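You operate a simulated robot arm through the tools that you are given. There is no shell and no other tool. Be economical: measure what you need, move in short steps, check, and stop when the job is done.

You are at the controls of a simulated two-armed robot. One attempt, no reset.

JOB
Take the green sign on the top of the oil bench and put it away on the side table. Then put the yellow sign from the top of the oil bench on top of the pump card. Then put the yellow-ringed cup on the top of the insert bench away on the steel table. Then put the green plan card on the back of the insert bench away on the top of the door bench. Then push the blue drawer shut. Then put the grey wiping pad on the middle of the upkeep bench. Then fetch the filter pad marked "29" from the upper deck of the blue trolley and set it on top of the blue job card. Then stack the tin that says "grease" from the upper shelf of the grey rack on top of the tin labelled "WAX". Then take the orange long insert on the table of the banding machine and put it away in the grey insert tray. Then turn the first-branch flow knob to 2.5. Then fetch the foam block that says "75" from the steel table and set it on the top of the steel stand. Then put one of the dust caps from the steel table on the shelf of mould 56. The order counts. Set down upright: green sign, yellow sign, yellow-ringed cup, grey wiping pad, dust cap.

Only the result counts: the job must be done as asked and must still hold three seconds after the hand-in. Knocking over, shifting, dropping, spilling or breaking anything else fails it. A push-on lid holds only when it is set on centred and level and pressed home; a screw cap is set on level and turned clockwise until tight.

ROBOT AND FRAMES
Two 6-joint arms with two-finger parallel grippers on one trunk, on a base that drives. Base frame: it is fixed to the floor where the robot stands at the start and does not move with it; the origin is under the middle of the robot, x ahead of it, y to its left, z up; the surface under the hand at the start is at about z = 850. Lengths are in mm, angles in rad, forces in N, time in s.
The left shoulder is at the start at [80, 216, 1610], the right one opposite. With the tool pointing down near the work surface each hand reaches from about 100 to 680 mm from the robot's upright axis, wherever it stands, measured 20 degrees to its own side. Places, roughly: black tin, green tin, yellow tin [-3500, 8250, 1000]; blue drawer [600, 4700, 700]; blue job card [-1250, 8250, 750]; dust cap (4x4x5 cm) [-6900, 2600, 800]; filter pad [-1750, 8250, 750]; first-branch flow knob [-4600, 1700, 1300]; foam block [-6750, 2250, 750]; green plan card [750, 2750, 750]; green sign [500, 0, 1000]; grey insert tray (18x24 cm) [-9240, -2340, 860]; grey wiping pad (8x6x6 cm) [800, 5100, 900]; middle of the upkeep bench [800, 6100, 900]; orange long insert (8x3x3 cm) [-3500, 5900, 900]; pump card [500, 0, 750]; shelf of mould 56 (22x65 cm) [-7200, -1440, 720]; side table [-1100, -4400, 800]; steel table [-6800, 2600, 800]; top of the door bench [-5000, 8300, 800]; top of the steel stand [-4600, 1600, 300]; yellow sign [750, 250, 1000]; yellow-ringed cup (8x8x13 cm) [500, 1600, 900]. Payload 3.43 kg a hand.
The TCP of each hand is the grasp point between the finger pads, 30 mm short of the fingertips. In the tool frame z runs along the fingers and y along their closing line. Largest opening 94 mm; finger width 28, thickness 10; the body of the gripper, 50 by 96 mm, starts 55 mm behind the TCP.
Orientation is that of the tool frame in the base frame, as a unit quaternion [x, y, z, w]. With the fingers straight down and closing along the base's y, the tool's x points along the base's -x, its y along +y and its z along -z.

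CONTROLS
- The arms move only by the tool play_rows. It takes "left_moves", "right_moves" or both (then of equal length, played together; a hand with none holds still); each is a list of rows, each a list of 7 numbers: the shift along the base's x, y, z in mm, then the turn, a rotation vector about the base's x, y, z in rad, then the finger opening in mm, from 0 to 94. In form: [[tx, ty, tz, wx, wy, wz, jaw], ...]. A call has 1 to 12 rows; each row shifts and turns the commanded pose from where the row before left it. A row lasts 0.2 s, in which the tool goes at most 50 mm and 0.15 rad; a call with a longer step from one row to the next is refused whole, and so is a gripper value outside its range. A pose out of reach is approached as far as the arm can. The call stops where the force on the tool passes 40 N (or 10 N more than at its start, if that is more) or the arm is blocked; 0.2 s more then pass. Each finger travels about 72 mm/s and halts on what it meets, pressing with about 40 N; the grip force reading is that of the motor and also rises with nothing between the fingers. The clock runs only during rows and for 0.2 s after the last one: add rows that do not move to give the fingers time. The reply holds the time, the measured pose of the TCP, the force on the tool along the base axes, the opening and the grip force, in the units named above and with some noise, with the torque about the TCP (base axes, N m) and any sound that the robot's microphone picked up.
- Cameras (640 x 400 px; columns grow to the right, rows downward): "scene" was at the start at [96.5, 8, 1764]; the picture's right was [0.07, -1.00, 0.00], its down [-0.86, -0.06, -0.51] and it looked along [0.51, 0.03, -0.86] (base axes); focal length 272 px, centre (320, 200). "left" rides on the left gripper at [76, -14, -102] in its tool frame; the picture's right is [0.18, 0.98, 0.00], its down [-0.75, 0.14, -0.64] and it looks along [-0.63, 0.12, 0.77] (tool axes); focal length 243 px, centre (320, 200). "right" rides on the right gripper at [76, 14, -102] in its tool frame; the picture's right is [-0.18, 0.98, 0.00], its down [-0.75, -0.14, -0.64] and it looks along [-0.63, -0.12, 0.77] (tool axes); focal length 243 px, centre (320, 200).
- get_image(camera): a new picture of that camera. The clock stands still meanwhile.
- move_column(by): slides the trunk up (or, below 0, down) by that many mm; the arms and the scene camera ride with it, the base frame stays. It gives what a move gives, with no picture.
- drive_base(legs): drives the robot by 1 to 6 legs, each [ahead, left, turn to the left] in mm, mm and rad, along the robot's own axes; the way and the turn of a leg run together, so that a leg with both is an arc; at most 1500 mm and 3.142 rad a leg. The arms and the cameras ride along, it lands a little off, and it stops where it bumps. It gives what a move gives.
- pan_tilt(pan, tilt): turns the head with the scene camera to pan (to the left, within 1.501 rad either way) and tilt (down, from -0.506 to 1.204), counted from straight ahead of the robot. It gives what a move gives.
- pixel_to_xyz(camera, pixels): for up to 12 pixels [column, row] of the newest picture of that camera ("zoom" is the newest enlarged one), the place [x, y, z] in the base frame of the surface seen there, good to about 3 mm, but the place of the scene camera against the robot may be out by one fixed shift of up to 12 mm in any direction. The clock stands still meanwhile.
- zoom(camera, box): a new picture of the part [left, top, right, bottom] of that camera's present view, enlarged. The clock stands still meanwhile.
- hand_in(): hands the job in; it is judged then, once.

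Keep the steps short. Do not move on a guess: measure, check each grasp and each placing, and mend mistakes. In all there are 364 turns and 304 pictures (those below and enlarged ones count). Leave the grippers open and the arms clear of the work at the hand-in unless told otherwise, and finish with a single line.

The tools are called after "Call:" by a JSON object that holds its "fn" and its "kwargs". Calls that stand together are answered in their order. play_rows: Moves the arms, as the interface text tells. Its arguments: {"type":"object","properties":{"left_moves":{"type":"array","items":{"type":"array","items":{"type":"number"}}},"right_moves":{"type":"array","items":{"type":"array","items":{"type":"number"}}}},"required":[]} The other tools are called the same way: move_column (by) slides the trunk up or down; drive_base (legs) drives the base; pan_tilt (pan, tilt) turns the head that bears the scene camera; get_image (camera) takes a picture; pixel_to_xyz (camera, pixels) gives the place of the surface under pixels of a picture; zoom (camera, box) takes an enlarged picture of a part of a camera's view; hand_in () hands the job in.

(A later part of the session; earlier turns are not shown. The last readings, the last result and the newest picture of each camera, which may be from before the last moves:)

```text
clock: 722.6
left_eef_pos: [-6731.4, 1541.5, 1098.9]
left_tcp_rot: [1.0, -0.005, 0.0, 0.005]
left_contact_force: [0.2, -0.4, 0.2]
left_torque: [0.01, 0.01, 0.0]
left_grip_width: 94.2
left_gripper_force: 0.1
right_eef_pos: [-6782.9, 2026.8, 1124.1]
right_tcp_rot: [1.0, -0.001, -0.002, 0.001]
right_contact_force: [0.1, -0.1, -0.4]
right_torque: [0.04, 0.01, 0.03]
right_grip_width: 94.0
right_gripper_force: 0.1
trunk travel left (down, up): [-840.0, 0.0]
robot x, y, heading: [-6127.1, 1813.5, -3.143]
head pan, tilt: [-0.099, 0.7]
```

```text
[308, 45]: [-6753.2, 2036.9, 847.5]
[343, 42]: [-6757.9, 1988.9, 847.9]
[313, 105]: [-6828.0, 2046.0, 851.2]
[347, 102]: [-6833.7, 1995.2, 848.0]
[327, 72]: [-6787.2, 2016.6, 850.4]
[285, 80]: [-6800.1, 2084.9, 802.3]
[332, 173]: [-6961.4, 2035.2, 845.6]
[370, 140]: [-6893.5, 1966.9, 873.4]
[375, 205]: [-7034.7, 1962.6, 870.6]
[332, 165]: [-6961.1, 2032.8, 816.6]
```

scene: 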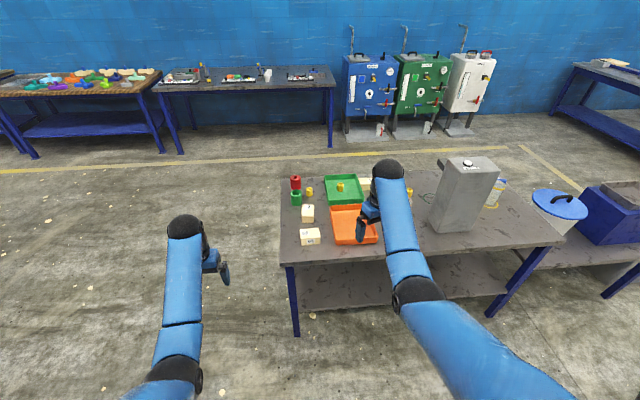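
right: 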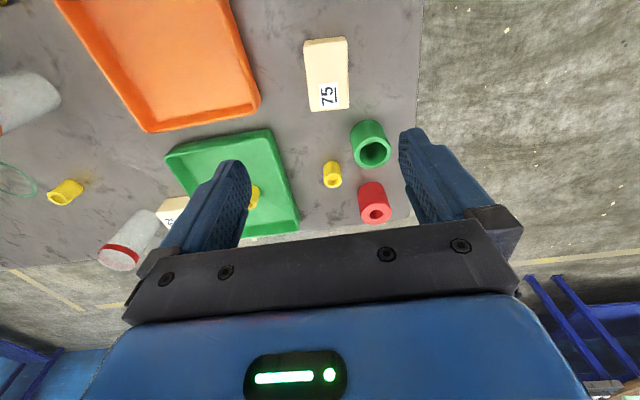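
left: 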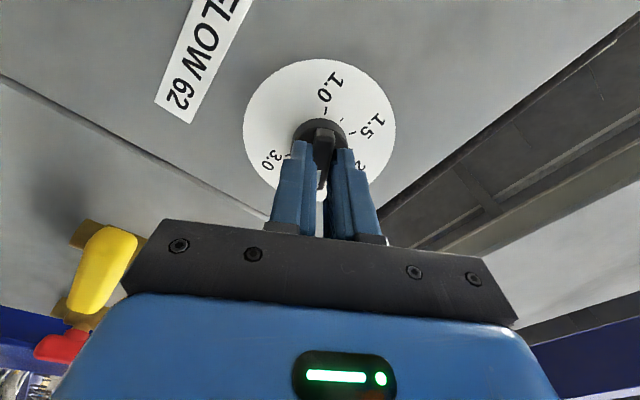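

Block centre (-6793,2017), ~50 wide, top 850, table 802. Lower the trunk 190 for reach.

Call:
{"fn": "move_column", "kwargs": {"by": -190}}

Call:
{"fn": "play_rows", "kwargs": {"right_moves": [[-10, -10, 0, 0, 0, -0.106, 94], [0, 0, -35, 0, 0, 0, 94], [0, 0, -35, 0, 0, 0, 94], [0, 0, -25, 0, 0, 0, 94], [0, 0, 0, 0, 0, 0, 94]]}}

Call:
{"fn": "get_image", "kwargs": {"camera": "right"}}

```text
clock: 724.7
left_eef_pos: [-6732.1, 1540.7, 908.8]
left_tcp_rot: [1.0, -0.006, 0.001, 0.006]
left_contact_force: [-0.4, 0.9, -0.1]
left_torque: [-0.03, 0.0, 0.0]
left_grip_width: 94.2
left_gripper_force: 0.0
right_eef_pos: [-6782.2, 2027.2, 934.0]
right_tcp_rot: [1.0, 0.0, -0.002, 0.001]
right_contact_force: [0.3, -0.6, 0.1]
right_torque: [-0.01, -0.01, 0.0]
right_grip_width: 93.8
right_gripper_force: 0.0
trunk travel left (down, up): [-650.0, 190.0]
robot x, y, heading: [-6129.8, 1812.1, -3.143]
head pan, tilt: [-0.099, 0.7]
```

```text
clock: 725.9
left_eef_pos: [-6733.8, 1542.7, 908.4]
left_tcp_rot: [1.0, -0.007, 0.0, 0.006]
left_contact_force: [-0.4, 0.5, 0.2]
left_torque: [0.01, -0.02, -0.04]
left_grip_width: 94.1
left_gripper_force: 0.1
right_eef_pos: [-6792.0, 2015.7, 838.2]
right_tcp_rot: [0.999, -0.053, -0.002, 0.001]
right_contact_force: [-0.5, 0.0, -0.7]
right_torque: [0.01, 0.04, 0.01]
right_grip_width: 93.9
right_gripper_force: 0.1
trunk travel left (down, up): [-650.0, 190.0]
robot x, y, heading: [-6132.5, 1813.0, -3.144]
head pan, tilt: [-0.099, 0.7]
```

```text
109 pictures are left
```

right: 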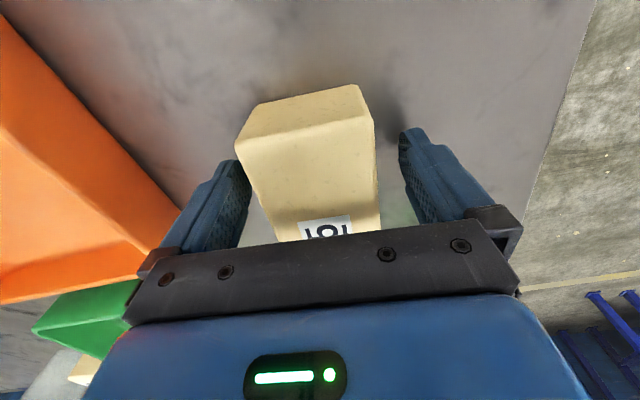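

Straddled. Close and lift.

Call:
{"fn": "play_rows", "kwargs": {"right_moves": [[0, 0, 0, 0, 0, 0, 60], [0, 0, 0, 0, 0, 0, 35], [0, 0, 0, 0, 0, 0, 35], [0, 0, 0, 0, 0, 0, 35], [0, 0, 30, 0, 0, 0, 35], [0, 0, 45, 0, 0, 0, 35], [0, 0, 45, 0, 0, 0, 35]]}}

Call:
{"fn": "get_image", "kwargs": {"camera": "right"}}

```text
clock: 727.5
left_eef_pos: [-6732.0, 1540.4, 909.6]
left_tcp_rot: [1.0, -0.007, 0.0, 0.005]
left_contact_force: [0.4, 0.2, -0.2]
left_torque: [0.0, 0.01, 0.02]
left_grip_width: 94.1
left_gripper_force: 0.0
right_eef_pos: [-6793.4, 2017.3, 960.4]
right_tcp_rot: [0.999, -0.053, 0.0, 0.0]
right_contact_force: [-0.7, -0.5, 0.5]
right_torque: [-0.01, -0.02, 0.0]
right_grip_width: 63.0
right_gripper_force: 40.2
trunk travel left (down, up): [-650.0, 190.0]
robot x, y, heading: [-6134.2, 1813.1, -3.139]
head pan, tilt: [-0.099, 0.7]
```

```text
108 pictures are left
```

right: 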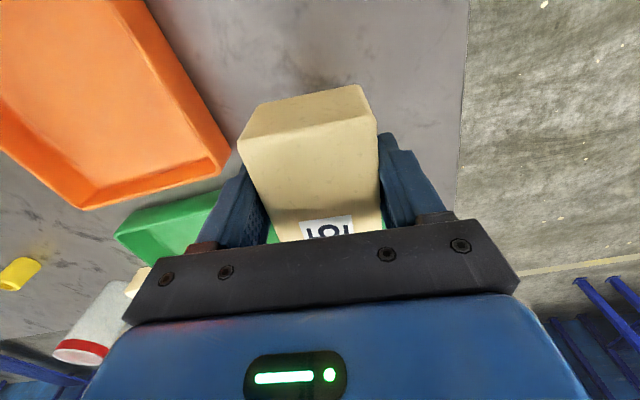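

Foam block held. Raise the trunk, back off, turn to face +x and look at the stand.

Call:
{"fn": "move_column", "kwargs": {"by": 190}}

Call:
{"fn": "drive_base", "kwargs": {"legs": [[-470, 0, 0], [0, 0, 1.57], [0, 0, 1.57]]}}

Call:
{"fn": "pan_tilt", "kwargs": {"pan": 0.0, "tilt": 0.85}}

Call:
{"fn": "get_image", "kwargs": {"camera": "scene"}}

```text
clock: 729.6
left_eef_pos: [-6732.6, 1542.4, 1099.9]
left_tcp_rot: [1.0, -0.005, 0.0, 0.006]
left_contact_force: [-0.9, -0.8, 0.0]
left_torque: [-0.01, 0.01, 0.0]
left_grip_width: 94.1
left_gripper_force: 0.0
right_eef_pos: [-6793.2, 2016.0, 1148.3]
right_tcp_rot: [0.999, -0.054, -0.001, 0.001]
right_contact_force: [0.3, -0.6, -0.1]
right_torque: [-0.03, -0.01, 0.0]
right_grip_width: 62.9
right_gripper_force: 39.9
trunk travel left (down, up): [-840.0, 0.0]
robot x, y, heading: [-6130.7, 1810.0, -3.145]
head pan, tilt: [-0.099, 0.7]
```

```text
clock: 740.1
left_eef_pos: [-5057.5, 2087.1, 1099.7]
left_tcp_rot: [0.002, 1.0, 0.006, 0.0]
left_contact_force: [0.4, 0.3, 0.7]
left_torque: [-0.02, -0.01, 0.02]
left_grip_width: 94.2
left_gripper_force: 0.1
right_eef_pos: [-4992.7, 1612.1, 1148.5]
right_tcp_rot: [0.049, 0.999, 0.001, 0.002]
right_contact_force: [0.5, 0.6, -0.6]
right_torque: [0.02, 0.0, 0.0]
right_grip_width: 63.2
right_gripper_force: 39.8
trunk travel left (down, up): [-840.0, 0.0]
robot x, y, heading: [-5657.5, 1814.2, 0.005]
head pan, tilt: [-0.099, 0.7]
```

```text
clock: 740.8
left_eef_pos: [-5057.2, 2088.1, 1099.2]
left_tcp_rot: [0.002, 1.0, 0.005, 0.0]
left_contact_force: [-0.3, 0.1, 0.4]
left_torque: [-0.01, 0.02, -0.01]
left_grip_width: 94.1
left_gripper_force: 0.1
right_eef_pos: [-4993.9, 1613.0, 1148.9]
right_tcp_rot: [0.049, 0.999, 0.001, 0.002]
right_contact_force: [-0.6, 0.0, -0.8]
right_torque: [0.0, 0.0, 0.04]
right_grip_width: 63.1
right_gripper_force: 40.8
trunk travel left (down, up): [-840.0, 0.0]
robot x, y, heading: [-5653.6, 1812.2, 0.005]
head pan, tilt: [0.0, 0.85]
```

```text
107 pictures are left
```

scene: 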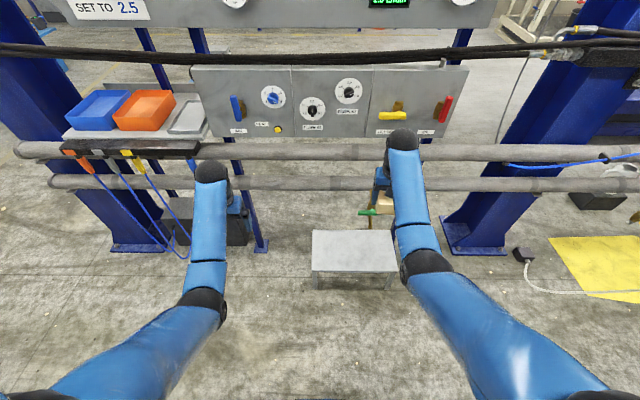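

Call:
{"fn": "pixel_to_xyz", "kwargs": {"camera": "scene", "pixels": [[315, 235], [390, 233], [313, 268], [392, 270], [350, 250], [370, 212], [368, 225], [372, 200], [300, 185], [300, 153], [355, 185]]}}

Call:
{"fn": "zoom", "kwargs": {"camera": "scene", "box": [280, 140, 440, 300]}}

```text
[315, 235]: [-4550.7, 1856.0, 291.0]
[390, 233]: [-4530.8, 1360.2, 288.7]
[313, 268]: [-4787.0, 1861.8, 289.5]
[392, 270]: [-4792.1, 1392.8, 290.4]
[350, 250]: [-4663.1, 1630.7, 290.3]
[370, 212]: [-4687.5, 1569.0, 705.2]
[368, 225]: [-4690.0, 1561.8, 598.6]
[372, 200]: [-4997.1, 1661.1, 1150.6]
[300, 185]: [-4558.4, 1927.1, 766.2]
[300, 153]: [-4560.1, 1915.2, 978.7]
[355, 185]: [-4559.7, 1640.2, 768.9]
```

```text
2.50 times, centred on (360, 220) of scene
```

zoom: 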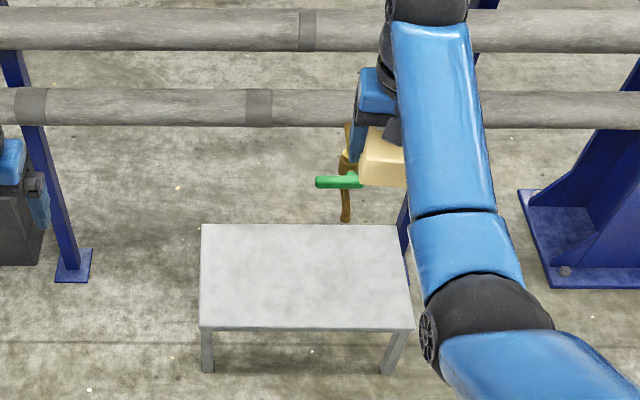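

Stand top: x -4790…-4540, y 1375…1860, z 281; a tap hangs at (-4688,1565) down to z≈590. I'll set the block at (-4700,1450). First retract the left hand, then move the base to (-5310,1650).

Call:
{"fn": "play_rows", "kwargs": {"left_moves": [[-30, 0, -15, 0, 0, 0, 94], [-30, 0, -15, 0, 0, 0, 94], [-30, 0, -20, 0, 0, 0, 94], [-30, 0, -20, 0, 0, 0, 94], [-30, 0, -20, 0, 0, 0, 94], [-30, 0, -20, 0, 0, 0, 94]]}}

Call:
{"fn": "drive_base", "kwargs": {"legs": [[0, -162, -0.005], [340, 0, 0]]}}

Call:
{"fn": "move_column", "kwargs": {"by": -450}}

Call:
{"fn": "get_image", "kwargs": {"camera": "right"}}

Call:
{"fn": "get_image", "kwargs": {"camera": "scene"}}

```text
clock: 742.2
left_eef_pos: [-5239.4, 2087.8, 989.9]
left_tcp_rot: [0.001, 1.0, 0.005, 0.001]
left_contact_force: [-0.9, 0.1, -0.8]
left_torque: [-0.03, 0.01, 0.01]
left_grip_width: 94.1
left_gripper_force: 0.1
right_eef_pos: [-4994.2, 1612.6, 1149.4]
right_tcp_rot: [0.049, 0.999, 0.001, 0.002]
right_contact_force: [0.1, -0.1, 0.1]
right_torque: [0.02, -0.04, 0.01]
right_grip_width: 63.0
right_gripper_force: 40.6
trunk travel left (down, up): [-840.0, 0.0]
robot x, y, heading: [-5657.7, 1811.9, 0.004]
head pan, tilt: [0.0, 0.85]
```

```text
clock: 745.4
left_eef_pos: [-4897.7, 1926.6, 990.5]
left_tcp_rot: [0.004, 1.0, 0.005, 0.001]
left_contact_force: [0.3, 0.2, 0.2]
left_torque: [0.0, -0.03, -0.02]
left_grip_width: 94.3
left_gripper_force: 0.0
right_eef_pos: [-4652.8, 1451.1, 1150.8]
right_tcp_rot: [0.051, 0.999, 0.001, 0.002]
right_contact_force: [0.1, 0.3, 0.3]
right_torque: [0.02, -0.06, 0.0]
right_grip_width: 63.1
right_gripper_force: 40.1
trunk travel left (down, up): [-840.0, 0.0]
robot x, y, heading: [-5316.5, 1654.8, 0.008]
head pan, tilt: [0.0, 0.85]
```

```text
refused: -450 is not a number from -400 to 400
```

```text
105 pictures are left
```

right: 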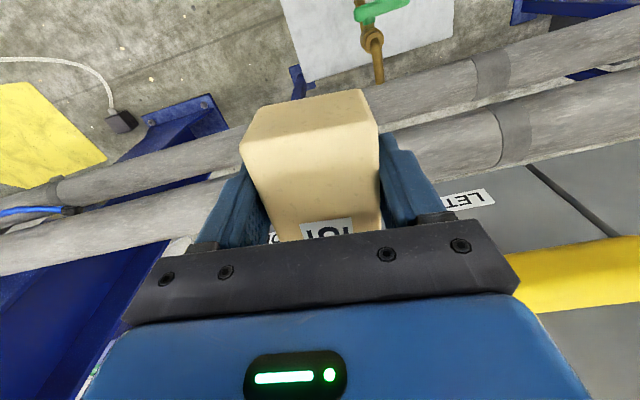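

```text
104 pictures are left
```

scene: 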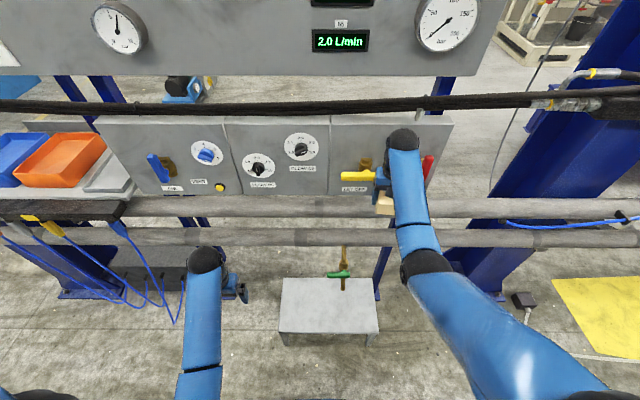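

Good that was refused: the hand must first come back from the pipes (front x≈-4622). I retract 67 mm to x≈-4720.

Call:
{"fn": "play_rows", "kwargs": {"right_moves": [[-23, 0, -10, 0, 0, 0, 35], [-22, 0, -15, 0, 0, 0, 35], [-22, 0, -15, 0, 0, 0, 35], [0, 0, 0, 0, 0, 0, 35]]}}

```text
clock: 746.4
left_eef_pos: [-4893.6, 1926.7, 989.2]
left_tcp_rot: [0.003, 1.0, 0.005, 0.0]
left_contact_force: [0.6, 0.0, 0.2]
left_torque: [0.02, 0.03, -0.01]
left_grip_width: 94.2
left_gripper_force: 0.1
right_eef_pos: [-4715.8, 1450.6, 1106.4]
right_tcp_rot: [0.051, 0.999, 0.0, 0.001]
right_contact_force: [-0.8, 0.0, 0.1]
right_torque: [0.01, -0.02, 0.01]
right_grip_width: 63.2
right_gripper_force: 40.5
trunk travel left (down, up): [-840.0, 0.0]
robot x, y, heading: [-5311.5, 1650.5, 0.004]
head pan, tilt: [0.0, 0.85]
```

Lower the trunk 380 and look.

Call:
{"fn": "move_column", "kwargs": {"by": -380}}

Call:
{"fn": "get_image", "kwargs": {"camera": "right"}}

Call:
{"fn": "get_image", "kwargs": {"camera": "scene"}}

```text
clock: 750.1
left_eef_pos: [-4894.2, 1926.0, 608.9]
left_tcp_rot: [0.003, 1.0, 0.006, 0.0]
left_contact_force: [-0.4, -0.4, 0.3]
left_torque: [0.01, 0.0, -0.01]
left_grip_width: 94.2
left_gripper_force: 0.1
right_eef_pos: [-4718.3, 1450.8, 728.4]
right_tcp_rot: [0.05, 0.999, 0.0, 0.002]
right_contact_force: [-0.2, 1.4, -0.5]
right_torque: [-0.01, 0.03, 0.01]
right_grip_width: 63.2
right_gripper_force: 39.5
trunk travel left (down, up): [-460.0, 380.0]
robot x, y, heading: [-5313.6, 1650.6, 0.003]
head pan, tilt: [0.0, 0.85]
```

```text
103 pictures are left
```

right: 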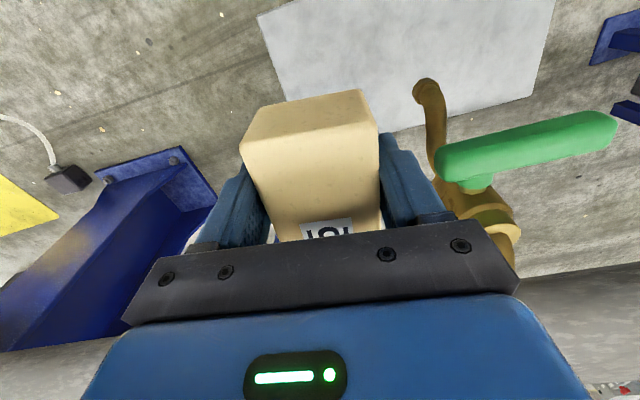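

```text
102 pictures are left
```

scene: 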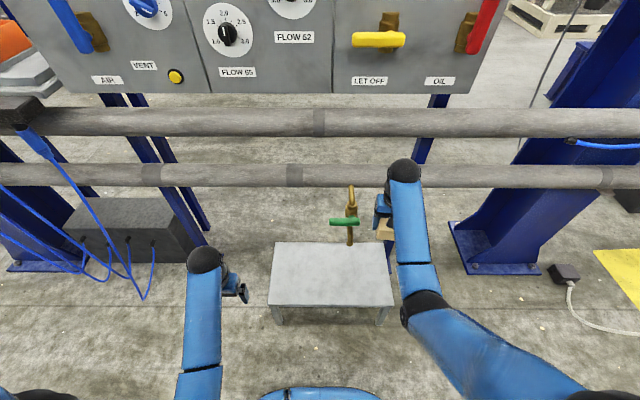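

The tap is close on the +y side. Measure its nearest parts.

Call:
{"fn": "pixel_to_xyz", "kwargs": {"camera": "right", "pixels": [[442, 165], [425, 92], [440, 140], [490, 215], [515, 250], [380, 60], [300, 60]]}}

```text
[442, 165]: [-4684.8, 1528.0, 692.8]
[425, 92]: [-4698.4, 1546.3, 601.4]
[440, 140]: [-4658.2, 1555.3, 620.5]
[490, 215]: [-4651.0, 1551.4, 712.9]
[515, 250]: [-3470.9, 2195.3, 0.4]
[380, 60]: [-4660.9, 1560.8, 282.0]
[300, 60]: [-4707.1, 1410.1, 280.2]
```

Handle end is at y≈1528, my hand edge at ≈1500. I shift 15 mm to -y and lower the trunk 310 more.

Call:
{"fn": "play_rows", "kwargs": {"right_moves": [[-2, -15, 0, 0, 0, 0, 35], [0, 0, 0, 0, 0, 0, 35]]}}

Call:
{"fn": "move_column", "kwargs": {"by": -310}}

Call:
{"fn": "get_image", "kwargs": {"camera": "right"}}

```text
clock: 750.7
left_eef_pos: [-4894.4, 1925.6, 609.0]
left_tcp_rot: [0.004, 1.0, 0.005, 0.0]
left_contact_force: [0.6, 0.1, -1.0]
left_torque: [0.02, -0.02, -0.01]
left_grip_width: 93.7
left_gripper_force: 0.0
right_eef_pos: [-4719.6, 1436.3, 729.2]
right_tcp_rot: [0.051, 0.999, 0.0, 0.003]
right_contact_force: [0.3, -0.4, -0.1]
right_torque: [0.0, 0.01, 0.04]
right_grip_width: 63.2
right_gripper_force: 39.4
trunk travel left (down, up): [-460.0, 380.0]
robot x, y, heading: [-5313.4, 1651.9, 0.004]
head pan, tilt: [0.0, 0.85]
```

```text
clock: 753.8
left_eef_pos: [-4895.1, 1925.8, 299.7]
left_tcp_rot: [0.004, 1.0, 0.005, 0.0]
left_contact_force: [-0.9, -0.3, 0.4]
left_torque: [0.02, -0.01, 0.0]
left_grip_width: 94.0
left_gripper_force: 0.1
right_eef_pos: [-4720.5, 1436.6, 419.2]
right_tcp_rot: [0.051, 0.999, 0.001, 0.003]
right_contact_force: [0.3, -0.3, -0.5]
right_torque: [-0.02, 0.02, 0.05]
right_grip_width: 63.0
right_gripper_force: 40.2
trunk travel left (down, up): [-150.0, 690.0]
robot x, y, heading: [-5311.6, 1650.9, 0.009]
head pan, tilt: [0.0, 0.85]
```

```text
101 pictures are left
```

right: 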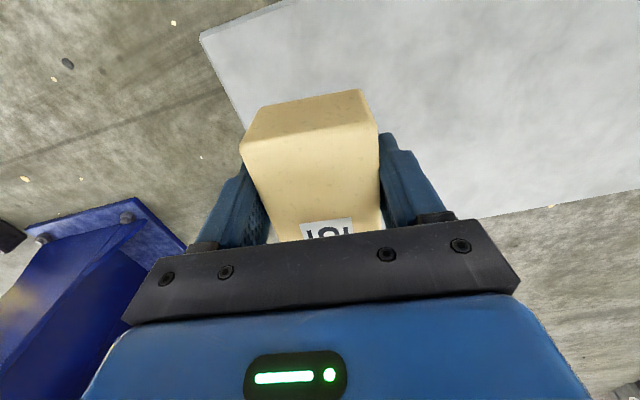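

Over the stand. Shift +8 in y and descend to TCP ~321.

Call:
{"fn": "play_rows", "kwargs": {"right_moves": [[0, 8, -30, 0, 0, 0, 35], [0, 0, -40, 0, 0, 0, 35], [0, 0, -26, 0, 0, 0, 35], [0, 0, 0, 0, 0, 0, 35], [0, 0, -2, 0, 0, 0, 35], [0, 0, -2, 0, 0, 0, 35]]}}

```text
clock: 755.2
left_eef_pos: [-4894.7, 1926.3, 300.6]
left_tcp_rot: [0.003, 1.0, 0.005, 0.0]
left_contact_force: [-0.2, -0.6, -0.3]
left_torque: [-0.02, 0.01, -0.01]
left_grip_width: 94.1
left_gripper_force: 0.0
right_eef_pos: [-4720.2, 1444.7, 319.4]
right_tcp_rot: [0.052, 0.999, 0.0, 0.004]
right_contact_force: [-0.3, -0.5, 3.9]
right_torque: [-0.03, 0.19, 0.0]
right_grip_width: 63.0
right_gripper_force: 40.4
trunk travel left (down, up): [-150.0, 690.0]
robot x, y, heading: [-5318.0, 1649.1, -0.002]
head pan, tilt: [0.0, 0.85]
```

Contact at 319 (4 N). Open and lift straight up.

Call:
{"fn": "play_rows", "kwargs": {"right_moves": [[0, 0, 0, 0, 0, 0, 80], [0, 0, 0, 0, 0, 0, 90], [0, 0, 0, 0, 0, 0, 90], [0, 0, 0, 0, 0, 0, 90], [0, 0, 35, 0, 0, 0, 90], [0, 0, 45, 0, 0, 0, 90]]}}

Call:
{"fn": "get_image", "kwargs": {"camera": "right"}}

```text
clock: 756.6
left_eef_pos: [-4894.7, 1925.4, 298.6]
left_tcp_rot: [0.004, 1.0, 0.005, 0.0]
left_contact_force: [-0.1, -0.1, 0.5]
left_torque: [0.02, 0.04, 0.02]
left_grip_width: 94.0
left_gripper_force: 0.1
right_eef_pos: [-4720.0, 1444.0, 398.1]
right_tcp_rot: [0.051, 0.999, 0.0, 0.003]
right_contact_force: [-0.2, -0.4, -0.3]
right_torque: [0.01, 0.0, 0.02]
right_grip_width: 90.0
right_gripper_force: 0.0
trunk travel left (down, up): [-150.0, 690.0]
robot x, y, heading: [-5315.3, 1652.6, 0.005]
head pan, tilt: [0.0, 0.85]
```

```text
100 pictures are left
```

right: 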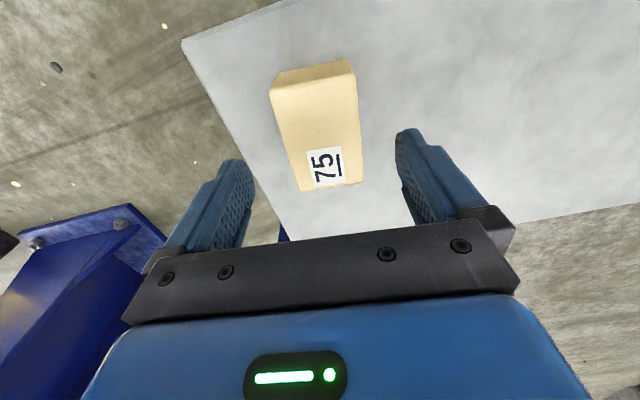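

The "75" block stands on the stand. I back away, raise the trunk, and go to the steel table for a dust cap.

Call:
{"fn": "drive_base", "kwargs": {"legs": [[-350, 0, 0]]}}

Call:
{"fn": "move_column", "kwargs": {"by": 400}}

Call:
{"fn": "move_column", "kwargs": {"by": 290}}

Call:
{"fn": "drive_base", "kwargs": {"legs": [[0, 0, 1.57], [0, 0, 1.57], [0, -500, 0]]}}

Call:
{"fn": "get_image", "kwargs": {"camera": "scene"}}

```text
clock: 758.9
left_eef_pos: [-5243.5, 1923.8, 298.7]
left_tcp_rot: [0.003, 1.0, 0.006, 0.001]
left_contact_force: [-0.2, -1.0, 0.5]
left_torque: [-0.01, 0.01, 0.01]
left_grip_width: 94.0
left_gripper_force: 0.1
right_eef_pos: [-5067.6, 1441.7, 398.5]
right_tcp_rot: [0.052, 0.999, 0.001, 0.003]
right_contact_force: [-0.4, -0.4, 0.3]
right_torque: [0.01, 0.02, -0.01]
right_grip_width: 89.9
right_gripper_force: 0.1
trunk travel left (down, up): [-150.0, 690.0]
robot x, y, heading: [-5661.1, 1652.9, 0.007]
head pan, tilt: [0.0, 0.85]
```

```text
clock: 762.7
left_eef_pos: [-5244.3, 1923.9, 700.1]
left_tcp_rot: [0.003, 1.0, 0.005, 0.0]
left_contact_force: [-0.2, -0.8, 0.2]
left_torque: [0.0, 0.0, 0.01]
left_grip_width: 93.7
left_gripper_force: 0.0
right_eef_pos: [-5068.0, 1441.4, 797.5]
right_tcp_rot: [0.052, 0.999, 0.0, 0.003]
right_contact_force: [0.0, 0.1, -0.2]
right_torque: [0.01, 0.0, 0.02]
right_grip_width: 90.2
right_gripper_force: 0.1
trunk travel left (down, up): [-550.0, 290.0]
robot x, y, heading: [-5661.8, 1648.5, 0.007]
head pan, tilt: [0.0, 0.85]
```

```text
clock: 765.6
left_eef_pos: [-5242.4, 1923.8, 988.8]
left_tcp_rot: [0.003, 1.0, 0.005, 0.0]
left_contact_force: [-0.4, -1.8, -0.1]
left_torque: [0.02, 0.0, -0.02]
left_grip_width: 94.1
left_gripper_force: 0.0
right_eef_pos: [-5068.2, 1441.5, 1087.1]
right_tcp_rot: [0.051, 0.999, 0.001, 0.003]
right_contact_force: [0.1, -0.4, -0.3]
right_torque: [-0.02, -0.02, 0.01]
right_grip_width: 90.0
right_gripper_force: 0.1
trunk travel left (down, up): [-840.0, 0.0]
robot x, y, heading: [-5658.9, 1650.0, 0.001]
head pan, tilt: [0.0, 0.85]
```

```text
clock: 776.2
left_eef_pos: [-6082.7, 1877.2, 989.4]
left_tcp_rot: [1.0, -0.007, 0.0, 0.004]
left_contact_force: [0.1, 0.0, -0.3]
left_torque: [0.01, 0.0, -0.01]
left_grip_width: 93.9
left_gripper_force: 0.0
right_eef_pos: [-6254.0, 2360.8, 1087.7]
right_tcp_rot: [0.999, -0.054, -0.003, 0.0]
right_contact_force: [-0.1, -0.1, -0.6]
right_torque: [0.01, 0.0, 0.03]
right_grip_width: 90.1
right_gripper_force: 0.0
trunk travel left (down, up): [-840.0, 0.0]
robot x, y, heading: [-5658.3, 2147.3, 3.143]
head pan, tilt: [0.0, 0.85]
```

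```text
99 pictures are left
```

scene: 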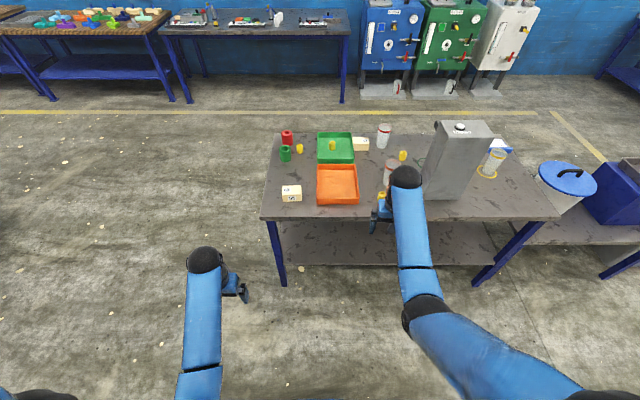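

Call:
{"fn": "pixel_to_xyz", "kwargs": {"camera": "scene", "pixels": [[381, 196], [299, 148], [402, 155], [388, 170], [357, 195], [430, 195], [330, 212]]}}

Call:
{"fn": "zoom", "kwargs": {"camera": "scene", "box": [270, 120, 450, 230]}}

```text
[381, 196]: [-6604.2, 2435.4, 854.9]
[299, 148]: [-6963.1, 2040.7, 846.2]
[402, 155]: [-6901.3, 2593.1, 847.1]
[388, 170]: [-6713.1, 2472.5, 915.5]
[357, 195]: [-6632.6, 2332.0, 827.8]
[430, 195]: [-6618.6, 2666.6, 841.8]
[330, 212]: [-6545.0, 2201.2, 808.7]
```

```text
3.56 times, centred on (360, 175) of scene
```

zoom: 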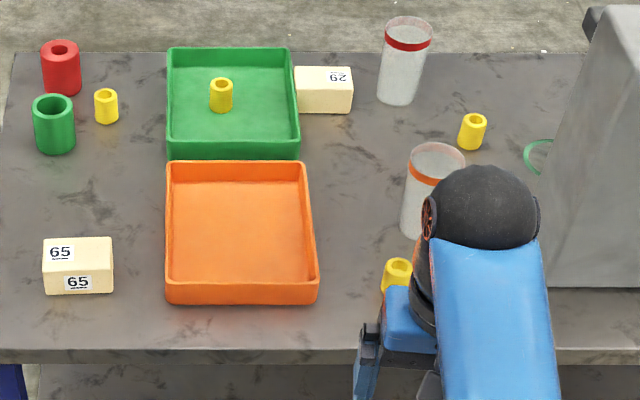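

The front dust cap stands at about (-6605,2440). I move the base to about (-6010,2230).

Call:
{"fn": "drive_base", "kwargs": {"legs": [[0, -80, 0], [345, 0, 0]]}}

Call:
{"fn": "get_image", "kwargs": {"camera": "right"}}

```text
clock: 779.1
left_eef_pos: [-6422.7, 1961.3, 990.3]
left_tcp_rot: [1.0, -0.008, -0.002, 0.005]
left_contact_force: [-0.2, 0.2, -0.4]
left_torque: [-0.01, 0.02, 0.01]
left_grip_width: 94.0
left_gripper_force: 0.1
right_eef_pos: [-6593.6, 2446.0, 1089.3]
right_tcp_rot: [0.998, -0.055, -0.004, 0.0]
right_contact_force: [0.3, -0.9, 0.0]
right_torque: [0.02, 0.04, 0.0]
right_grip_width: 89.9
right_gripper_force: 0.1
trunk travel left (down, up): [-840.0, 0.0]
robot x, y, heading: [-6003.1, 2234.5, 3.14]
head pan, tilt: [0.0, 0.85]
```

```text
97 pictures are left
```

right: 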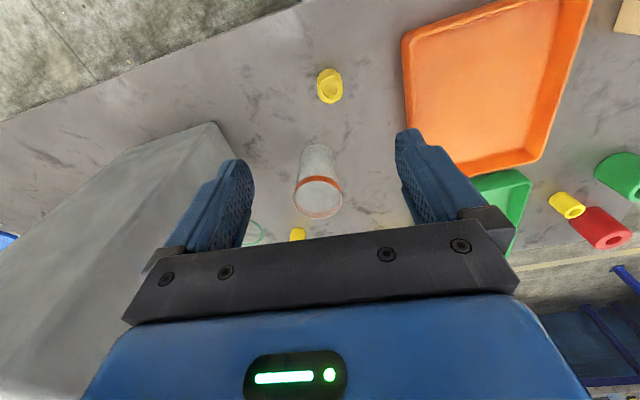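

Call:
{"fn": "zoom", "kwargs": {"camera": "right", "box": [300, 55, 360, 115]}}

Call:
{"fn": "pixel_to_xyz", "kwargs": {"camera": "right", "pixels": [[322, 75], [338, 78], [330, 100], [330, 72], [320, 95], [341, 92], [280, 90], [372, 85]]}}

```text
6.67 times, centred on (330, 85) of right
```

zoom: 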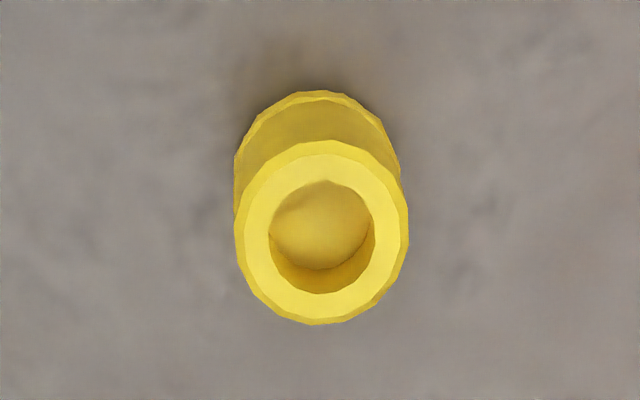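

```text
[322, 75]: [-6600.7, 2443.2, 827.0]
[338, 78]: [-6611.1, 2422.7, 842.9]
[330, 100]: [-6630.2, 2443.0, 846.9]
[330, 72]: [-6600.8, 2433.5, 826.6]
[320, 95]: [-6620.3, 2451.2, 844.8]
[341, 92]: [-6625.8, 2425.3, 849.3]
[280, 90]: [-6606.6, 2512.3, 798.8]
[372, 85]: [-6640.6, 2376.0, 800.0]
```

Cap centre ≈(-6618,2437), top 847, table 800. Lower the trunk 130 and centre above it.

Call:
{"fn": "move_column", "kwargs": {"by": -130}}

Call:
{"fn": "play_rows", "kwargs": {"right_moves": [[-24, -9, 0, 0, 0, 0, 80], [0, 0, -40, 0, 0, 0, 80], [0, 0, 0, 0, 0, 0, 80]]}}

Call:
{"fn": "get_image", "kwargs": {"camera": "right"}}

```text
clock: 780.7
left_eef_pos: [-6425.6, 1961.5, 859.1]
left_tcp_rot: [1.0, -0.007, 0.0, 0.006]
left_contact_force: [-0.4, -0.1, -0.3]
left_torque: [0.03, -0.01, 0.0]
left_grip_width: 93.9
left_gripper_force: 0.0
right_eef_pos: [-6596.8, 2445.0, 958.3]
right_tcp_rot: [0.998, -0.055, -0.003, 0.001]
right_contact_force: [0.8, 0.4, 0.0]
right_torque: [0.02, 0.01, 0.0]
right_grip_width: 90.0
right_gripper_force: 0.1
trunk travel left (down, up): [-710.0, 130.0]
robot x, y, heading: [-6000.3, 2232.0, 3.135]
head pan, tilt: [0.0, 0.85]
```

```text
clock: 781.5
left_eef_pos: [-6424.2, 1962.2, 859.0]
left_tcp_rot: [1.0, -0.008, 0.0, 0.005]
left_contact_force: [0.3, 0.3, -0.7]
left_torque: [-0.01, 0.02, 0.02]
left_grip_width: 94.1
left_gripper_force: 0.1
right_eef_pos: [-6618.8, 2437.0, 918.5]
right_tcp_rot: [0.998, -0.056, -0.003, 0.0]
right_contact_force: [0.5, 0.3, 0.8]
right_torque: [0.01, 0.02, 0.02]
right_grip_width: 79.8
right_gripper_force: 0.0
trunk travel left (down, up): [-710.0, 130.0]
robot x, y, heading: [-6003.9, 2231.2, 3.132]
head pan, tilt: [0.0, 0.85]
```

```text
95 pictures are left
```

right: 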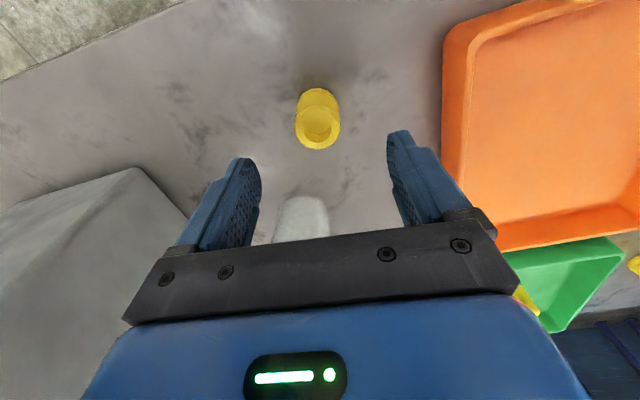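

Centred within a few mm. Descend to TCP 846 and close.

Call:
{"fn": "play_rows", "kwargs": {"right_moves": [[3, 0, -36, 0, 0, 0, 80], [0, 0, -36, 0, 0, 0, 80], [0, 0, 0, 0, 0, 0, 50], [0, 0, 0, 0, 0, 0, 20], [0, 0, 0, 0, 0, 0, 20], [0, 0, 0, 0, 0, 0, 20], [0, 0, 35, 0, 0, 0, 20], [0, 0, 45, 0, 0, 0, 20], [0, 0, 30, 0, 0, 0, 20]]}}

Call:
{"fn": "get_image", "kwargs": {"camera": "right"}}

```text
clock: 783.5
left_eef_pos: [-6426.2, 1961.3, 859.1]
left_tcp_rot: [1.0, -0.008, 0.0, 0.005]
left_contact_force: [0.1, -0.3, 0.1]
left_torque: [0.0, 0.0, -0.01]
left_grip_width: 94.3
left_gripper_force: 0.1
right_eef_pos: [-6617.7, 2436.8, 956.8]
right_tcp_rot: [0.998, -0.055, -0.003, 0.001]
right_contact_force: [-1.0, -0.2, -0.3]
right_torque: [-0.03, -0.01, 0.03]
right_grip_width: 33.7
right_gripper_force: 40.0
trunk travel left (down, up): [-710.0, 130.0]
robot x, y, heading: [-6002.3, 2230.9, 3.136]
head pan, tilt: [0.0, 0.85]
```

```text
94 pictures are left
```

right: 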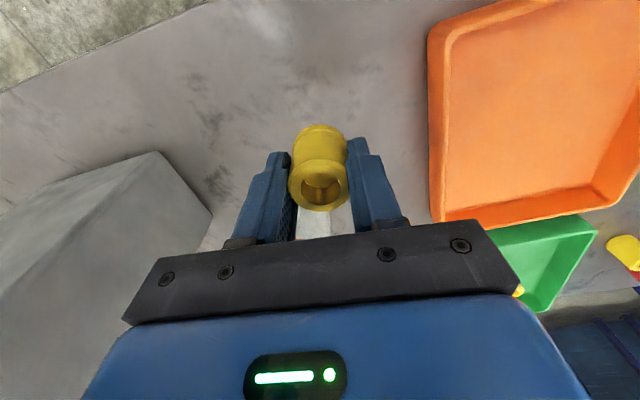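

Dust cap held upright. Raise the trunk and drive: back, south to y≈800, west to x≈-8000.

Call:
{"fn": "move_column", "kwargs": {"by": 130}}

Call:
{"fn": "drive_base", "kwargs": {"legs": [[-350, 0, 0], [0, 1430, 0], [1200, 0, 0], [1150, 0, 0], [0, 0, 1.57], [0, 0, 1.57]]}}

Call:
{"fn": "pan_tilt", "kwargs": {"pan": -0.9, "tilt": 0.4}}

Call:
{"fn": "get_image", "kwargs": {"camera": "scene"}}

```text
clock: 785.0
left_eef_pos: [-6425.6, 1961.6, 989.1]
left_tcp_rot: [1.0, -0.008, 0.0, 0.006]
left_contact_force: [-0.9, 0.3, -0.5]
left_torque: [-0.03, -0.01, -0.04]
left_grip_width: 93.9
left_gripper_force: 0.0
right_eef_pos: [-6617.9, 2437.1, 1084.9]
right_tcp_rot: [0.998, -0.055, -0.003, 0.0]
right_contact_force: [0.5, 0.4, -0.2]
right_torque: [-0.01, 0.01, 0.01]
right_grip_width: 33.3
right_gripper_force: 40.6
trunk travel left (down, up): [-840.0, 0.0]
robot x, y, heading: [-6002.7, 2231.6, 3.135]
head pan, tilt: [0.0, 0.85]
```

```text
clock: 812.8
left_eef_pos: [-7582.9, 1053.0, 988.2]
left_tcp_rot: [0.006, 1.0, 0.006, 0.0]
left_contact_force: [1.0, 0.2, 0.1]
left_torque: [0.0, -0.02, -0.03]
left_grip_width: 94.1
left_gripper_force: 0.0
right_eef_pos: [-7387.7, 579.1, 1085.6]
right_tcp_rot: [0.053, 0.999, 0.0, 0.002]
right_contact_force: [0.4, 0.0, -0.1]
right_torque: [0.03, 0.01, 0.02]
right_grip_width: 34.0
right_gripper_force: 40.3
trunk travel left (down, up): [-840.0, 0.0]
robot x, y, heading: [-8006.1, 780.6, 0.002]
head pan, tilt: [0.0, 0.85]
```

```text
clock: 814.0
left_eef_pos: [-7581.8, 1053.9, 989.5]
left_tcp_rot: [0.005, 1.0, 0.006, -0.001]
left_contact_force: [-0.5, -0.8, 0.6]
left_torque: [-0.01, -0.01, 0.02]
left_grip_width: 94.0
left_gripper_force: 0.1
right_eef_pos: [-7387.9, 578.5, 1086.5]
right_tcp_rot: [0.053, 0.999, 0.001, 0.003]
right_contact_force: [-0.2, -0.8, -0.4]
right_torque: [-0.01, 0.0, 0.0]
right_grip_width: 33.9
right_gripper_force: 40.3
trunk travel left (down, up): [-840.0, 0.0]
robot x, y, heading: [-8002.7, 783.2, 0.001]
head pan, tilt: [-0.901, 0.4]
```

```text
93 pictures are left
```

scene: 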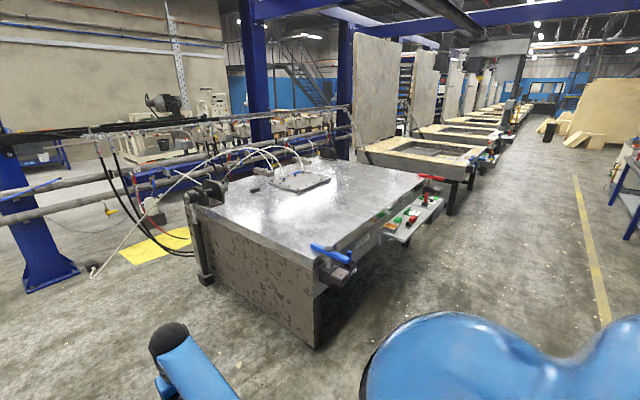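

Call:
{"fn": "pixel_to_xyz", "kwargs": {"camera": "scene", "pixels": [[412, 215], [390, 230], [435, 203], [330, 255], [320, 340], [340, 270], [450, 210], [420, 240]]}}

Call:
{"fn": "zoom", "kwargs": {"camera": "scene", "box": [300, 150, 500, 290]}}

```text
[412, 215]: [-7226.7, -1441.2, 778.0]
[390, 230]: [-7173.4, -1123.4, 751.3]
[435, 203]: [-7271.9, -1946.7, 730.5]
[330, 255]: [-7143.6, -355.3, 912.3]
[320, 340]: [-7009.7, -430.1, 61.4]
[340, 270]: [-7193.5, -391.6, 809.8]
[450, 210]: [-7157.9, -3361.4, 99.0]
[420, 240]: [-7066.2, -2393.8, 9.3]
```

```text
2.86 times, centred on (400, 220) of scene
```

zoom: 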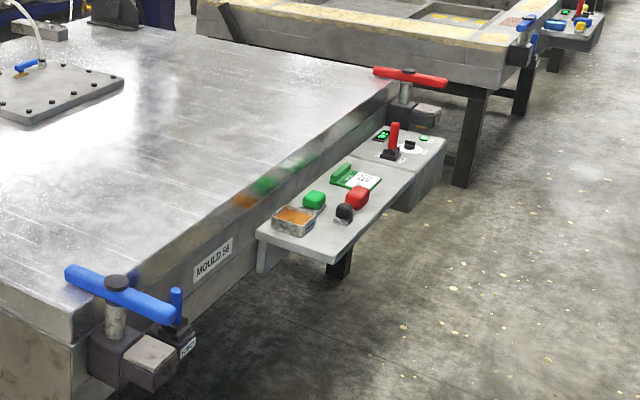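

The shelf of MOULD 56 is seen (zoom 350,200) with a few items on it. I strafe right to y≈-1200 and look.

Call:
{"fn": "drive_base", "kwargs": {"legs": [[0, -1000, 0], [0, -990, 0]]}}

Call:
{"fn": "pan_tilt", "kwargs": {"pan": 0.0, "tilt": 0.8}}

Call:
{"fn": "get_image", "kwargs": {"camera": "scene"}}

```text
clock: 824.0
left_eef_pos: [-7583.8, -941.0, 989.7]
left_tcp_rot: [0.006, 1.0, 0.005, -0.001]
left_contact_force: [0.3, -0.7, 0.5]
left_torque: [-0.01, -0.01, 0.01]
left_grip_width: 94.0
left_gripper_force: 0.0
right_eef_pos: [-7387.8, -1416.1, 1086.7]
right_tcp_rot: [0.053, 0.999, -0.001, 0.002]
right_contact_force: [-0.3, 0.4, -0.2]
right_torque: [0.0, 0.0, 0.0]
right_grip_width: 33.9
right_gripper_force: 40.4
trunk travel left (down, up): [-840.0, 0.0]
robot x, y, heading: [-8006.1, -1216.8, 0.002]
head pan, tilt: [-0.901, 0.4]
```

```text
clock: 825.2
left_eef_pos: [-7582.9, -942.7, 990.2]
left_tcp_rot: [0.007, 1.0, 0.005, 0.0]
left_contact_force: [0.0, 0.0, 0.8]
left_torque: [-0.03, 0.01, 0.02]
left_grip_width: 94.0
left_gripper_force: 0.0
right_eef_pos: [-7387.8, -1416.2, 1085.7]
right_tcp_rot: [0.054, 0.999, 0.001, 0.003]
right_contact_force: [0.3, 0.1, -0.4]
right_torque: [0.02, 0.03, -0.03]
right_grip_width: 33.5
right_gripper_force: 40.4
trunk travel left (down, up): [-840.0, 0.0]
robot x, y, heading: [-8000.4, -1218.0, -0.001]
head pan, tilt: [0.0, 0.799]
```

```text
91 pictures are left
```

scene: 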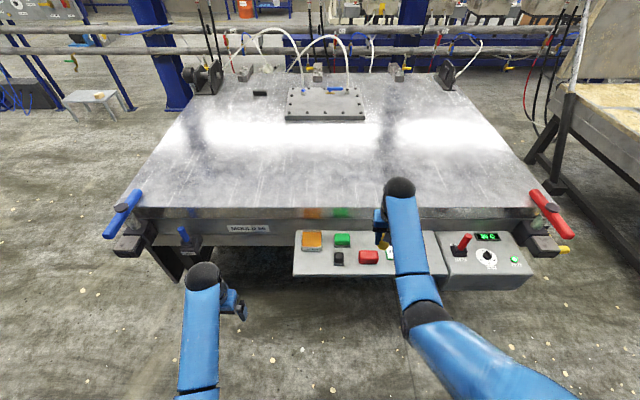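

Call:
{"fn": "zoom", "kwargs": {"camera": "scene", "box": [280, 215, 460, 300]}}

Call:
{"fn": "pixel_to_xyz", "kwargs": {"camera": "scene", "pixels": [[297, 240], [297, 272], [438, 260], [312, 240], [342, 240], [338, 258], [368, 256], [320, 265], [390, 270], [425, 240], [350, 272], [430, 225]]}}

```text
3.56 times, centred on (370, 258) of scene
```

zoom: 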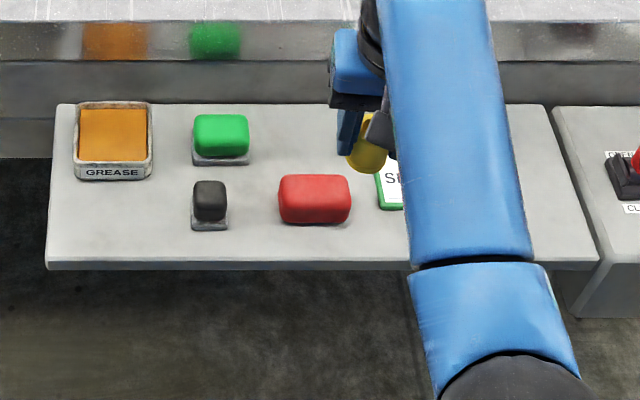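

```text
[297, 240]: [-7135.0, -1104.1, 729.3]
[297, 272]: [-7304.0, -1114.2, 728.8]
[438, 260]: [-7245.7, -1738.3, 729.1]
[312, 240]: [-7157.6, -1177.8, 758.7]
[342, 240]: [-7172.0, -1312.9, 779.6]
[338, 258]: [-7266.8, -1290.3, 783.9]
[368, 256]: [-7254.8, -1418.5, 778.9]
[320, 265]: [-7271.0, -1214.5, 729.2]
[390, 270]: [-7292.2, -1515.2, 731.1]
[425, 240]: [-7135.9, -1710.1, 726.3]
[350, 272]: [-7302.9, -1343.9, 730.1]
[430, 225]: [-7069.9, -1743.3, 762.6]
```

Shelf top z≈720. A free spot lies at about (-7258,-1190), in front of the grease box. I move the base to (-7850,-990) and lower the trunk 200.

Call:
{"fn": "drive_base", "kwargs": {"legs": [[0, 225, 0], [140, 0, 0]]}}

Call:
{"fn": "get_image", "kwargs": {"camera": "right"}}

Call:
{"fn": "get_image", "kwargs": {"camera": "scene"}}

```text
clock: 827.8
left_eef_pos: [-7445.8, -717.1, 989.4]
left_tcp_rot: [0.006, 1.0, 0.004, 0.003]
left_contact_force: [-1.1, -0.2, 0.0]
left_torque: [0.02, -0.03, -0.01]
left_grip_width: 94.1
left_gripper_force: 0.0
right_eef_pos: [-7253.3, -1191.7, 1088.1]
right_tcp_rot: [0.054, 0.999, 0.0, 0.004]
right_contact_force: [0.3, -0.1, -0.5]
right_torque: [-0.01, -0.03, 0.01]
right_grip_width: 33.5
right_gripper_force: 40.4
trunk travel left (down, up): [-840.0, 0.0]
robot x, y, heading: [-7865.7, -993.0, -0.003]
head pan, tilt: [0.0, 0.799]
```

```text
89 pictures are left
```

right: 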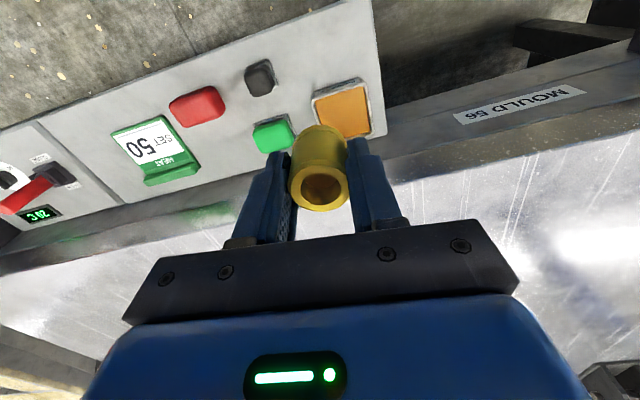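

```text
88 pictures are left
```

scene: 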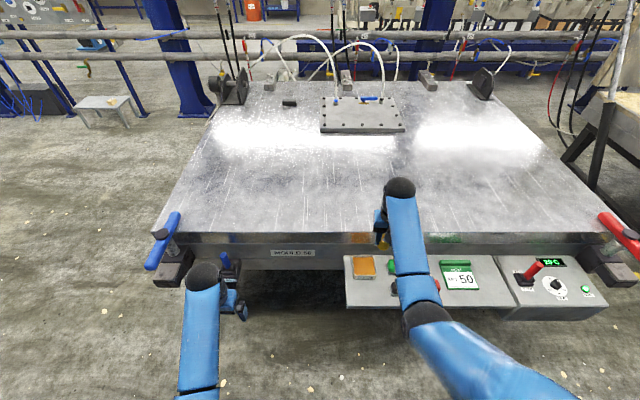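

Call:
{"fn": "pixel_to_xyz", "kwargs": {"camera": "right", "pixels": [[330, 60], [365, 30], [300, 70], [345, 108], [318, 95], [368, 85], [260, 78], [370, 130], [272, 132], [380, 60]]}}

```text
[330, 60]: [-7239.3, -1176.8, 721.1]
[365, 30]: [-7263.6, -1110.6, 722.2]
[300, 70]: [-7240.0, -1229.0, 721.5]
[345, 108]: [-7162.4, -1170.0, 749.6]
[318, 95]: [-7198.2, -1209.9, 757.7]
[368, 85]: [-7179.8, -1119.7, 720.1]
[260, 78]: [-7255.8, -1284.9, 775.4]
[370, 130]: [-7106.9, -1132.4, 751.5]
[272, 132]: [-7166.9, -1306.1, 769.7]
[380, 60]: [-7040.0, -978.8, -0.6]
```

Target (-7257,-1188) is clear: shelf z 721, grease box edge at x≈-7200. Lower the trunk 220.

Call:
{"fn": "move_column", "kwargs": {"by": -220}}

Call:
{"fn": "play_rows", "kwargs": {"right_moves": [[-4, 4, -30, 0, 0, 0, 20], [0, 0, -40, 0, 0, 0, 20], [0, 0, 0, 0, 0, 0, 20]]}}

Call:
{"fn": "get_image", "kwargs": {"camera": "right"}}

```text
clock: 830.2
left_eef_pos: [-7444.6, -718.5, 768.1]
left_tcp_rot: [0.006, 1.0, 0.005, 0.0]
left_contact_force: [0.8, -1.1, 0.8]
left_torque: [0.0, -0.03, 0.01]
left_grip_width: 93.9
left_gripper_force: 0.1
right_eef_pos: [-7250.4, -1193.3, 865.4]
right_tcp_rot: [0.053, 0.999, 0.0, 0.003]
right_contact_force: [0.1, 0.5, -0.1]
right_torque: [0.03, -0.04, 0.04]
right_grip_width: 33.6
right_gripper_force: 40.1
trunk travel left (down, up): [-620.0, 220.0]
robot x, y, heading: [-7865.3, -990.5, -0.002]
head pan, tilt: [0.0, 0.799]
```

```text
clock: 831.0
left_eef_pos: [-7445.3, -718.2, 770.0]
left_tcp_rot: [0.006, 1.0, 0.004, -0.001]
left_contact_force: [0.2, 0.6, 0.5]
left_torque: [-0.04, 0.03, -0.01]
left_grip_width: 94.0
left_gripper_force: 0.1
right_eef_pos: [-7255.3, -1188.8, 796.5]
right_tcp_rot: [0.054, 0.999, 0.001, 0.004]
right_contact_force: [0.1, 0.7, -0.2]
right_torque: [-0.02, -0.05, 0.0]
right_grip_width: 33.9
right_gripper_force: 39.8
trunk travel left (down, up): [-620.0, 220.0]
robot x, y, heading: [-7866.2, -991.1, 0.002]
head pan, tilt: [0.0, 0.799]
```

```text
87 pictures are left
```

right: 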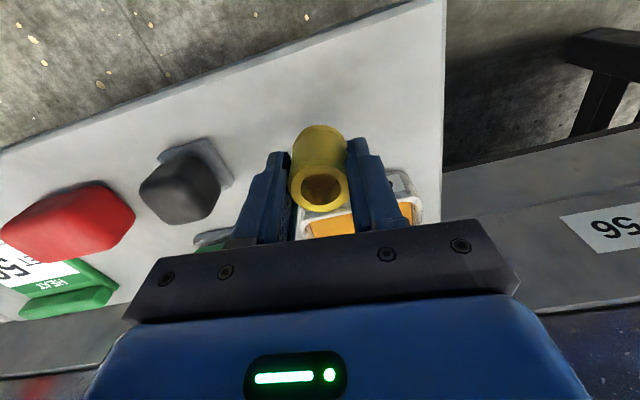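

Clear. Descend to TCP 769, then gently.

Call:
{"fn": "play_rows", "kwargs": {"right_moves": [[0, 0, -20, 0, 0, 0, 20], [0, 0, -7, 0, 0, 0, 20], [0, 0, 0, 0, 0, 0, 20], [0, 0, -1.5, 0, 0, 0, 20], [0, 0, -1, 0, 0, 0, 20]]}}

```text
clock: 832.2
left_eef_pos: [-7444.1, -717.8, 769.1]
left_tcp_rot: [0.007, 1.0, 0.006, 0.0]
left_contact_force: [-0.5, 0.2, -0.5]
left_torque: [0.02, -0.03, 0.0]
left_grip_width: 94.0
left_gripper_force: 0.1
right_eef_pos: [-7254.1, -1189.2, 768.4]
right_tcp_rot: [0.053, 0.999, 0.001, 0.003]
right_contact_force: [0.7, -0.1, 0.2]
right_torque: [0.01, -0.04, 0.01]
right_grip_width: 33.8
right_gripper_force: 39.8
trunk travel left (down, up): [-620.0, 220.0]
robot x, y, heading: [-7860.7, -988.4, 0.001]
head pan, tilt: [0.0, 0.799]
```

Call:
{"fn": "play_rows", "kwargs": {"right_moves": [[0, 0, -1, 0, 0, 0, 20], [0, 0, -1, 0, 0, 0, 20]]}}

```text
clock: 832.8
left_eef_pos: [-7444.0, -717.9, 769.6]
left_tcp_rot: [0.006, 1.0, 0.005, 0.001]
left_contact_force: [0.6, 0.1, -0.6]
left_torque: [0.0, 0.02, 0.0]
left_grip_width: 94.0
left_gripper_force: 0.1
right_eef_pos: [-7254.7, -1188.2, 765.3]
right_tcp_rot: [0.053, 0.999, 0.001, 0.003]
right_contact_force: [-0.1, -0.7, 8.5]
right_torque: [-0.04, 0.15, 0.03]
right_grip_width: 33.7
right_gripper_force: 40.0
trunk travel left (down, up): [-620.0, 220.0]
robot x, y, heading: [-7865.9, -986.1, -0.003]
head pan, tilt: [0.0, 0.799]
```

Contact (8.5 N). Open to 70 and lift.

Call:
{"fn": "play_rows", "kwargs": {"right_moves": [[0, 0, 0, 0, 0, 0, 50], [0, 0, 0, 0, 0, 0, 70], [0, 0, 0, 0, 0, 0, 70], [0, 0, 25, 0, 0, 0, 70], [0, 0, 40, 0, 0, 0, 70], [0, 0, 45, 0, 0, 0, 70]]}}

Call:
{"fn": "get_image", "kwargs": {"camera": "right"}}

```text
clock: 834.2
left_eef_pos: [-7444.8, -717.7, 769.6]
left_tcp_rot: [0.007, 1.0, 0.006, -0.001]
left_contact_force: [0.3, 0.3, 0.1]
left_torque: [-0.01, 0.01, 0.02]
left_grip_width: 94.0
left_gripper_force: 0.1
right_eef_pos: [-7254.6, -1189.0, 875.9]
right_tcp_rot: [0.054, 0.999, 0.0, 0.003]
right_contact_force: [-0.7, -0.5, 0.3]
right_torque: [0.01, 0.0, 0.0]
right_grip_width: 70.0
right_gripper_force: 0.1
trunk travel left (down, up): [-620.0, 220.0]
robot x, y, heading: [-7862.2, -987.7, -0.001]
head pan, tilt: [0.0, 0.799]
```

```text
86 pictures are left
```

right: 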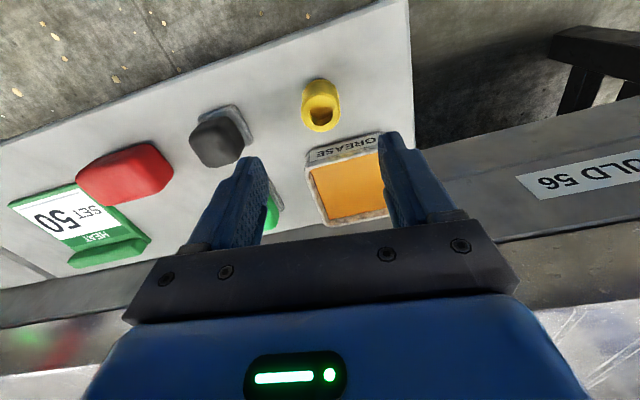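

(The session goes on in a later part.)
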